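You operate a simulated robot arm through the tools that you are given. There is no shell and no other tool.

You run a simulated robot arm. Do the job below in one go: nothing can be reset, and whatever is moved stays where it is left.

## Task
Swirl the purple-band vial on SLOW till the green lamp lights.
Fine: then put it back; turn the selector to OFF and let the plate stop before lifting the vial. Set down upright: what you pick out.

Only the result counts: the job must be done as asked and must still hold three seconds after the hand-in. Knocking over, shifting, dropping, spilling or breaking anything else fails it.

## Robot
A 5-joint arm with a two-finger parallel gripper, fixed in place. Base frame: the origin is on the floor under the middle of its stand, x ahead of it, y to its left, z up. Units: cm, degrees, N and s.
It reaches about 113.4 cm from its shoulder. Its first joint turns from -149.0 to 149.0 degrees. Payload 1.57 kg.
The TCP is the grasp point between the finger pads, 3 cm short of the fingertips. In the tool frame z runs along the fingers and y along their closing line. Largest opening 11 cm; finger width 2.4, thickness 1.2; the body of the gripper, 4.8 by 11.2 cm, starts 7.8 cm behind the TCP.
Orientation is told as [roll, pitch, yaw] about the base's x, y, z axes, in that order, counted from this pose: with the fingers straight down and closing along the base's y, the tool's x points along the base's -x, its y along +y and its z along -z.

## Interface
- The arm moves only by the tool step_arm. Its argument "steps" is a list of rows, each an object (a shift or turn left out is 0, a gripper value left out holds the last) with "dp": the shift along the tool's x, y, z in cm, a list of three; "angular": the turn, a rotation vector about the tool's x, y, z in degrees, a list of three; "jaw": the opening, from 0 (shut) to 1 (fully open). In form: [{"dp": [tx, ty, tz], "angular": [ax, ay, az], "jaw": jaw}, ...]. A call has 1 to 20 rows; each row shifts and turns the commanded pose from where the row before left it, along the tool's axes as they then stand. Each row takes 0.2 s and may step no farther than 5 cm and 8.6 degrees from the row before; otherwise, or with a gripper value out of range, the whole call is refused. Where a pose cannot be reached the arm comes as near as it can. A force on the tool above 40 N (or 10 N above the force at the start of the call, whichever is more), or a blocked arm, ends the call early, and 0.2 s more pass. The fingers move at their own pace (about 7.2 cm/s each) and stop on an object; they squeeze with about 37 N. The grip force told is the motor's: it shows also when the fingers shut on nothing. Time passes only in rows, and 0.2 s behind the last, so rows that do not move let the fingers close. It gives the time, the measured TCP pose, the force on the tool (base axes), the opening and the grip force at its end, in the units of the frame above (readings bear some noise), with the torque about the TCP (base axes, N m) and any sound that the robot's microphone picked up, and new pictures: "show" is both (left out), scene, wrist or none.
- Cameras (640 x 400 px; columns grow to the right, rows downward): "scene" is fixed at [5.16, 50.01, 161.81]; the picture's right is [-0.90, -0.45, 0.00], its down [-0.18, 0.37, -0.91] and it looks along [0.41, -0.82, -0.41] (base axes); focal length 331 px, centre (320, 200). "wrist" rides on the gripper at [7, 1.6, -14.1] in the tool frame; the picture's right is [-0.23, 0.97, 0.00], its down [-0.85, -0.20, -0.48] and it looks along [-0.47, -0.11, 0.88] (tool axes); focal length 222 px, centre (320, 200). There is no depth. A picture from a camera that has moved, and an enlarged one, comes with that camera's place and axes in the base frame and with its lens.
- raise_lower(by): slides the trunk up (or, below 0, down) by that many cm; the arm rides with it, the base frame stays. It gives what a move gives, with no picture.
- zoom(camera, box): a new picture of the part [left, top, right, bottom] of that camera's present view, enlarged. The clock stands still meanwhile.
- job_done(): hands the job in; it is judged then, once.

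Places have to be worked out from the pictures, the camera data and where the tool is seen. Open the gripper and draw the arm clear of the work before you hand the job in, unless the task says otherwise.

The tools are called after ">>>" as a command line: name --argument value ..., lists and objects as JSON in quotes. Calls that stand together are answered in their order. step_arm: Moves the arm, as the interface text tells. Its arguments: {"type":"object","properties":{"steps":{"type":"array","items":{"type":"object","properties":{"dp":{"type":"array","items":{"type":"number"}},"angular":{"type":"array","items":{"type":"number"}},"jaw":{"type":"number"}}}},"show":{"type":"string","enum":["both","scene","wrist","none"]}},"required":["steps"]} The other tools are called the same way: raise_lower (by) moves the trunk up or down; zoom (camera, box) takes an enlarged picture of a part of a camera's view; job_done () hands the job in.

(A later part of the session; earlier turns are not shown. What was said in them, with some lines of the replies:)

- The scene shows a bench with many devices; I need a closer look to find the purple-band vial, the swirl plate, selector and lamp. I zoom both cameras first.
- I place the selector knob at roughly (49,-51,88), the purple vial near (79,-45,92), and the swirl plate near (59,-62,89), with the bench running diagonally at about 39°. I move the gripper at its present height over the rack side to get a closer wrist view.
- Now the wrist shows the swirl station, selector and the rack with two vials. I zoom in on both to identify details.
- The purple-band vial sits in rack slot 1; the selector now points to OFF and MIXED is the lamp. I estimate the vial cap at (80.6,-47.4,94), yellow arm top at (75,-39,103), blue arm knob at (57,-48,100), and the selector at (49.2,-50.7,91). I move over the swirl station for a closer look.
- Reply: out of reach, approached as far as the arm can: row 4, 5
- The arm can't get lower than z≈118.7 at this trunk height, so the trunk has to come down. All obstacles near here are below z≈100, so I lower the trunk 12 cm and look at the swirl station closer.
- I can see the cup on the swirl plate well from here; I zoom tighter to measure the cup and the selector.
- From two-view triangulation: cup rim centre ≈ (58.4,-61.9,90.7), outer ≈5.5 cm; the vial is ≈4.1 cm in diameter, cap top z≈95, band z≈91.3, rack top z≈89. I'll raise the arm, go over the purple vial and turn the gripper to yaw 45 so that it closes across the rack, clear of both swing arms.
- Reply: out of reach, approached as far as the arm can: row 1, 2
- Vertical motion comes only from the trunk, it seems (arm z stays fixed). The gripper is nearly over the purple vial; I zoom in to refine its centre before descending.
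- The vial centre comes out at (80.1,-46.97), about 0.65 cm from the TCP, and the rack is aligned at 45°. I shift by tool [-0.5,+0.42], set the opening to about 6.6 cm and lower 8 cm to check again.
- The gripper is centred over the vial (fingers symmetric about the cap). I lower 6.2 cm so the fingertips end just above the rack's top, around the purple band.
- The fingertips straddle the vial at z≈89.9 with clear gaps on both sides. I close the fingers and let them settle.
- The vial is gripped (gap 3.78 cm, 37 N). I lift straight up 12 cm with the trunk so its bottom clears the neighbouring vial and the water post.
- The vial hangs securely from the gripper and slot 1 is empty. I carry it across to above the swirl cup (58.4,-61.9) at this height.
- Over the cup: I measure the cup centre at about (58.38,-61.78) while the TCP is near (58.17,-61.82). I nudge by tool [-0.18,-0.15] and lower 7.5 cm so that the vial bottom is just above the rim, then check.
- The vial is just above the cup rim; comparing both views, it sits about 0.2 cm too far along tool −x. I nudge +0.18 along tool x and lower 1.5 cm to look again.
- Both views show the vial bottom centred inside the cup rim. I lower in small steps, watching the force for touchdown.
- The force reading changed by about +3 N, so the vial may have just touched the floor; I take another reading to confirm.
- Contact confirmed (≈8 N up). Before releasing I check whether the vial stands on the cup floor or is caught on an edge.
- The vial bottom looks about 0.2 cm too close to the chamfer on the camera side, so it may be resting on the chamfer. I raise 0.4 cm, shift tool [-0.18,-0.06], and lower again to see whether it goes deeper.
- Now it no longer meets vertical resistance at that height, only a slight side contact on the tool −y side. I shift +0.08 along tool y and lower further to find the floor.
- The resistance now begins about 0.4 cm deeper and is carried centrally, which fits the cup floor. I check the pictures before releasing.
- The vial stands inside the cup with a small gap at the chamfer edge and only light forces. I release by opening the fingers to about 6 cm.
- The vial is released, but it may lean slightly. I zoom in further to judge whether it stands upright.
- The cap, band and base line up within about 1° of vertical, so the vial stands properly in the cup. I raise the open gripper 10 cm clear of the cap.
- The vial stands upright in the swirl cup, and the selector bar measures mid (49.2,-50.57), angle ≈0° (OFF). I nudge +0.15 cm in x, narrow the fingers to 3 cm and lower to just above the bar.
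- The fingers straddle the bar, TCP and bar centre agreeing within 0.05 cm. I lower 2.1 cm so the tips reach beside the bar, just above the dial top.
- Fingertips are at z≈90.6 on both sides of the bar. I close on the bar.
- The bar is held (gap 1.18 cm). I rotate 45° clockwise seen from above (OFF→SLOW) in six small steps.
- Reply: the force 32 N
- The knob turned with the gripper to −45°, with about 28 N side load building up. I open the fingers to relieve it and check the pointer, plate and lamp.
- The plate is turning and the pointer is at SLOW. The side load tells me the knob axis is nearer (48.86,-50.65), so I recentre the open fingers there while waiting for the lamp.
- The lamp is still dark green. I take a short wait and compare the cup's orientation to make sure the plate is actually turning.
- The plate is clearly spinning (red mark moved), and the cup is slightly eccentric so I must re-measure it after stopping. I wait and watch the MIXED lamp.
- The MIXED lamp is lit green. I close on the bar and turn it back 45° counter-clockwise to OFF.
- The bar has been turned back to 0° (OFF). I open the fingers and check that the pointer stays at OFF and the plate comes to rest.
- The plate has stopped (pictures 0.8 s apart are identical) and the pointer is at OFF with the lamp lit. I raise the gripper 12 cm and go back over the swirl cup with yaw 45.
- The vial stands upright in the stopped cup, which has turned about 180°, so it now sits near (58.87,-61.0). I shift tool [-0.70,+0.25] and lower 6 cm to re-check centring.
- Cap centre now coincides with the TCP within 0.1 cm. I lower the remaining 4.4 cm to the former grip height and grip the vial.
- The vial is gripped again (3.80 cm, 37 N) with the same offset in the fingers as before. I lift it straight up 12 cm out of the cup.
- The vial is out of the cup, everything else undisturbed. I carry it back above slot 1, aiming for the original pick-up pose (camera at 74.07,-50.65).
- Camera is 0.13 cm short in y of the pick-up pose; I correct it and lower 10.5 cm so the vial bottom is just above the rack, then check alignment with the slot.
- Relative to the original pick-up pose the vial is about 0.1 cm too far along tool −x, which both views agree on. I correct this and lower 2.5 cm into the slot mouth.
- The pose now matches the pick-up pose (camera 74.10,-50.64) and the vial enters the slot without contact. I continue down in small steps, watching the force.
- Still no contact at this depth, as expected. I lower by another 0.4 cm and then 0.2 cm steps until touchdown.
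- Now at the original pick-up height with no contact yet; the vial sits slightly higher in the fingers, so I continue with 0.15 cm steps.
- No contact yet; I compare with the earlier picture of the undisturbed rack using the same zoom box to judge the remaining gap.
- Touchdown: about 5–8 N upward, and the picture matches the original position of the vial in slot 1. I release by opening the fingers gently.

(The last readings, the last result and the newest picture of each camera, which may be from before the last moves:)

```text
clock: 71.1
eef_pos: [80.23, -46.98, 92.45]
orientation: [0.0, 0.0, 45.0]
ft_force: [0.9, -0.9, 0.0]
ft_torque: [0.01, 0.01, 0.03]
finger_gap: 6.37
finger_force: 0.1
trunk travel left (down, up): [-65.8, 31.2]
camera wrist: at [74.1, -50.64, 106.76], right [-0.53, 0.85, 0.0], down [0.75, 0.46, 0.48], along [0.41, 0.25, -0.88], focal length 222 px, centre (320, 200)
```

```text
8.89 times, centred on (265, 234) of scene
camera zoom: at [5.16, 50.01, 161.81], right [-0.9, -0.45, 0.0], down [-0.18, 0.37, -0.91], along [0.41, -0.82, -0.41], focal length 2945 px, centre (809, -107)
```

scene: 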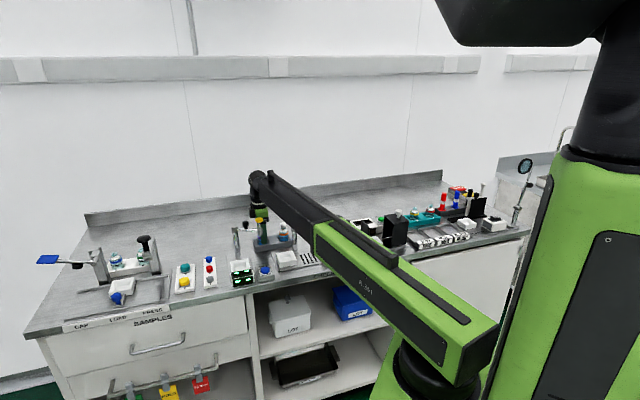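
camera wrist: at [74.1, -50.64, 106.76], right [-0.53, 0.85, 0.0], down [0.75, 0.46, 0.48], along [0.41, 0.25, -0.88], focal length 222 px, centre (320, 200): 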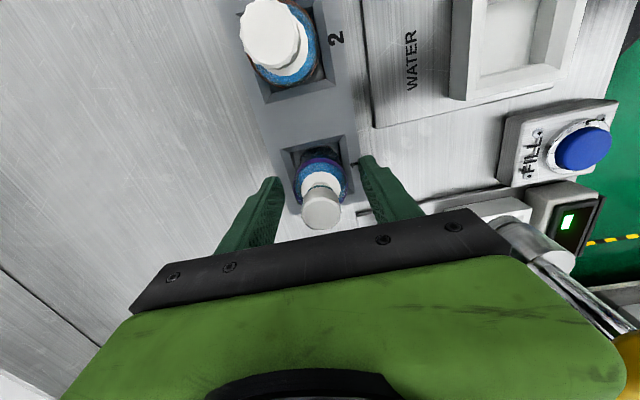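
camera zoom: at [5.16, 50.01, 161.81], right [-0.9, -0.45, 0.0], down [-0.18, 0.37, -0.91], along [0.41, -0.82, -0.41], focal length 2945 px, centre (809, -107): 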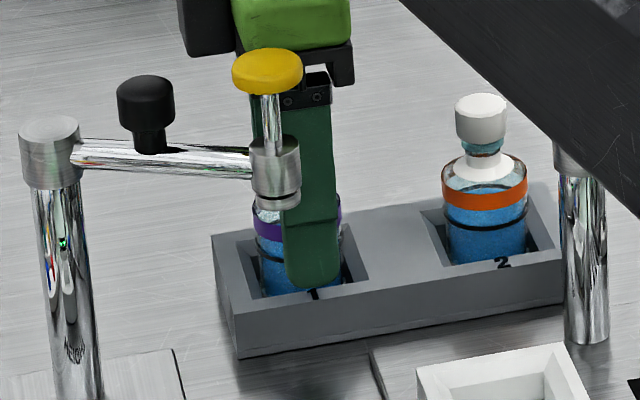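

The vial stands in slot 1, released. I raise the open gripper 14 cm straight up to clear the cap.

>>> raise_lower --by 14

>>> step_arm --steps '[{"dp": [0, 0, 0]}]'

>>> zoom --camera "scene" --box '[230, 212, 300, 257]'

>>> zoom --camera "scene" --box '[295, 205, 365, 265]'

>>> zoom --camera "wrist" --box '[260, 80, 380, 190]'

```text
clock: 72.8
eef_pos: [80.28, -46.94, 106.43]
orientation: [0.0, 0.0, 45.0]
ft_force: [0.9, 0.4, -0.5]
ft_torque: [0.01, 0.0, 0.03]
finger_gap: 6.38
finger_force: 0.1
trunk travel left (down, up): [-79.8, 17.2]
```

```text
clock: 73.2
eef_pos: [80.28, -47.04, 106.59]
orientation: [0.0, -0.1, 45.0]
ft_force: [1.4, 0.3, -0.2]
ft_torque: [0.0, 0.03, 0.0]
finger_gap: 6.37
finger_force: 0.0
trunk travel left (down, up): [-79.8, 17.2]
camera wrist: at [74.1, -50.64, 120.76], right [-0.53, 0.85, 0.0], down [0.75, 0.46, 0.48], along [0.41, 0.25, -0.88], focal length 222 px, centre (320, 200)
```

scene: 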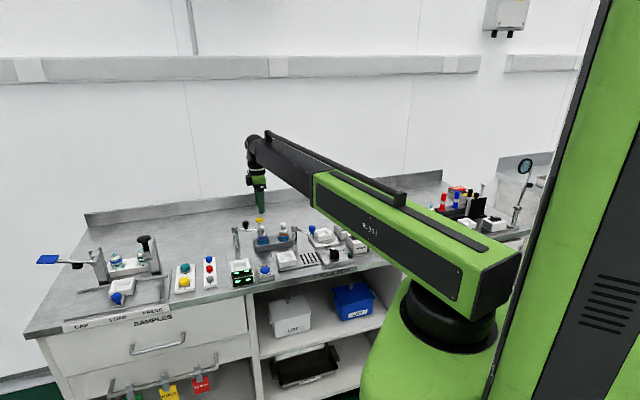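
wrist: 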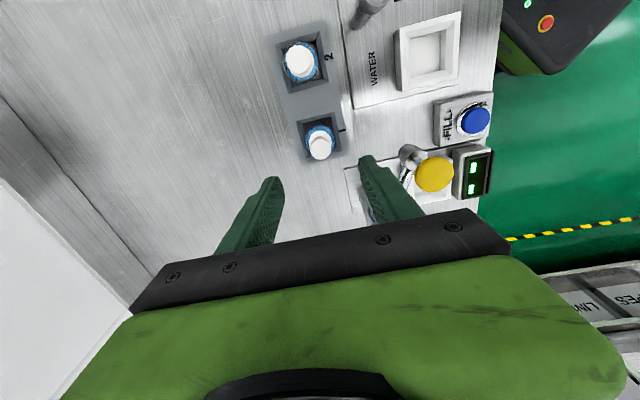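

```text
8.89 times, centred on (265, 234) of scene
camera zoom: at [5.16, 50.01, 161.81], right [-0.9, -0.45, 0.0], down [-0.18, 0.37, -0.91], along [0.41, -0.82, -0.41], focal length 2945 px, centre (809, -107)
```

zoom: 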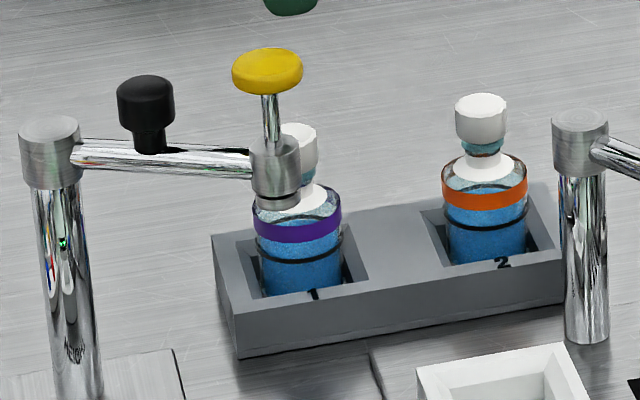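

```text
6.67 times, centred on (330, 235) of scene
camera zoom: at [5.16, 50.01, 161.81], right [-0.9, -0.45, 0.0], down [-0.18, 0.37, -0.91], along [0.41, -0.82, -0.41], focal length 2208 px, centre (253, -33)
```

zoom: 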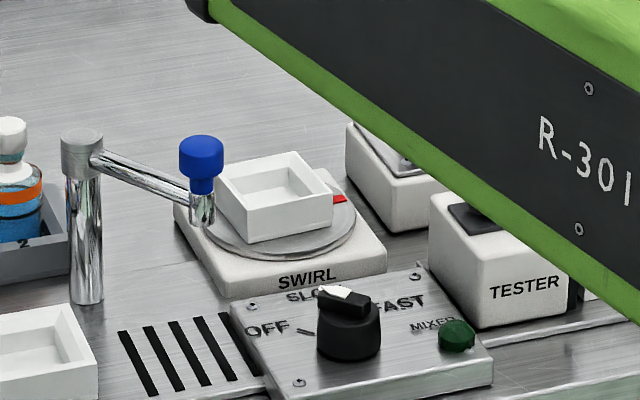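

```text
3.64 times, centred on (320, 135) of wrist
camera zoom: at [74.1, -50.64, 120.76], right [-0.53, 0.85, 0.0], down [0.75, 0.46, 0.48], along [0.41, 0.25, -0.88], focal length 808 px, centre (320, 436)
```

zoom: 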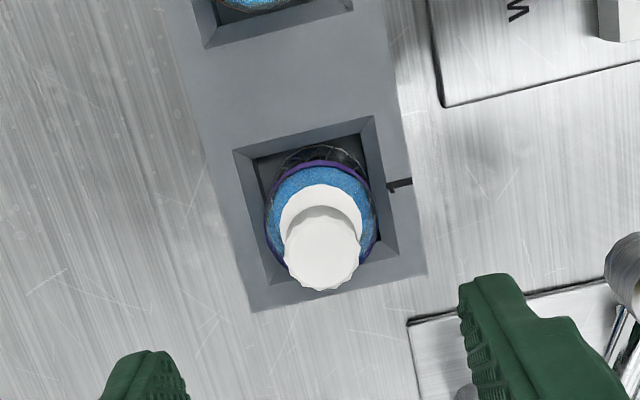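

The vial is back in slot 1 exactly as in the first picture, upright; the plate is still. I compare the selector with the initial zoom, then raise the arm and retract it clear of the work.

>>> zoom --camera "scene" --box '[320, 240, 370, 270]'

>>> raise_lower --by 12

>>> step_arm --steps '[{"dp": [4, 3, 0]}, {"dp": [4, 3, 0]}, {"dp": [4, 3, 0]}, {"dp": [4, 3, 0]}, {"dp": [4, 3, 0]}, {"dp": [4, 3, 0]}, {"dp": [0, 4, 0]}, {"dp": [0, 4, 0]}, {"dp": [0, 0, 0]}]'

```text
12.80 times, centred on (345, 255) of scene
camera zoom: at [5.16, 50.01, 161.81], right [-0.9, -0.45, 0.0], down [-0.18, 0.37, -0.91], along [0.41, -0.82, -0.41], focal length 4240 px, centre (0, -504)
```

zoom: 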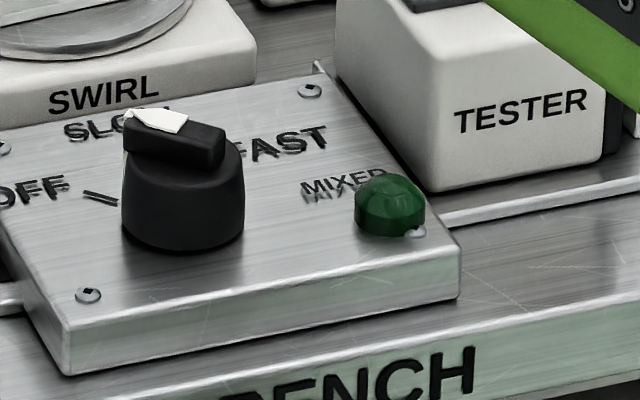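

```text
clock: 74.7
eef_pos: [80.24, -46.94, 118.45]
orientation: [0.0, 0.1, 44.9]
ft_force: [0.2, -0.5, 0.5]
ft_torque: [0.0, -0.02, -0.01]
finger_gap: 6.35
finger_force: 0.0
trunk travel left (down, up): [-91.8, 5.2]
```

```text
clock: 76.7
eef_pos: [44.78, -45.48, 118.36]
orientation: [0.0, -0.1, 44.9]
ft_force: [0.1, 0.2, -0.5]
ft_torque: [-0.02, 0.03, 0.02]
finger_gap: 6.41
finger_force: 0.0
trunk travel left (down, up): [-91.8, 5.2]
camera wrist: at [38.64, -49.03, 132.74], right [-0.53, 0.85, 0.0], down [0.75, 0.46, 0.48], along [0.41, 0.25, -0.88], focal length 222 px, centre (320, 200)
```

scene: 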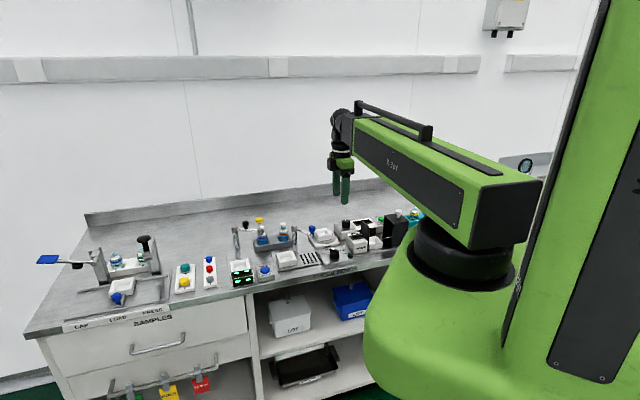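
wrist: 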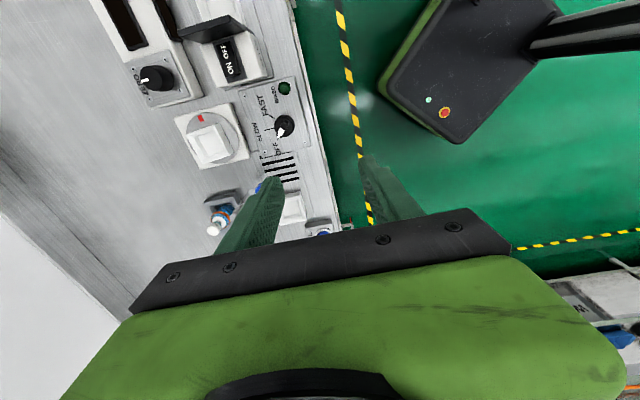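

The selector picture is identical to the initial OFF position, and the arm is back near its start, well above the bench. I open the gripper fully and take one last look at the whole bench.

>>> step_arm --steps '[{"jaw": 1.0}, {"jaw": 1.0}, {"jaw": 1.0}]' --show "none"

>>> zoom --camera "scene" --box '[220, 190, 440, 300]'

```text
clock: 77.5
eef_pos: [44.81, -45.32, 118.55]
orientation: [0.0, 0.0, 45.0]
ft_force: [0.0, 0.3, -0.4]
ft_torque: [0.02, -0.04, 0.0]
finger_gap: 10.97
finger_force: 0.0
trunk travel left (down, up): [-91.8, 5.2]
```

```text
2.91 times, centred on (330, 245) of scene
camera zoom: at [5.16, 50.01, 161.81], right [-0.9, -0.45, 0.0], down [-0.18, 0.37, -0.91], along [0.41, -0.82, -0.41], focal length 964 px, centre (291, 69)
```

zoom: 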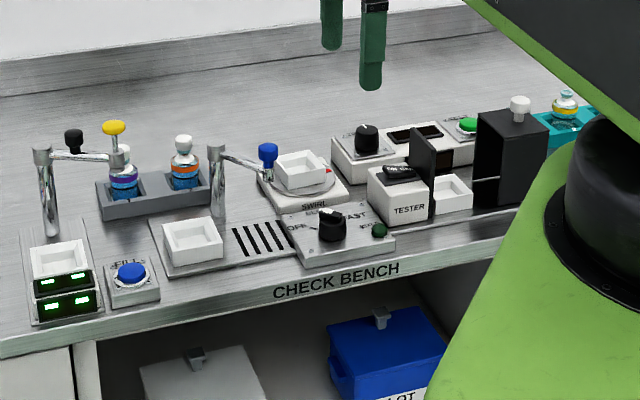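

The purple-band vial is back upright in slot 1, the selector is at OFF, the plate is still, nothing else has moved, and the open gripper is clear of the work. I hand the job in.

>>> job_done

```text
The job is handed in.
```

I swirled the purple-band vial on SLOW until the green MIXED lamp lit. I then turned the selector to OFF and waited until the plate had stopped before lifting the vial. I put it back upright in slot 1 of the rack.

The lamp lit within about 5 seconds of the selector reaching SLOW, and went dark again once the vial was out of the cup. The final pictures show the selector at OFF, the plate still and the orange-band vial where it was. The swing arms did not move either. The swirl cup came to rest about half a turn from where it started.

When I set the vial in the swirl cup, it first caught on the sloped rim. I raised it slightly, shifted it and lowered it again before releasing, and it stood upright through the swirl.

The job is handed in with the gripper open and the arm back near its start, clear of the bench. I haven't seen a verdict on it.
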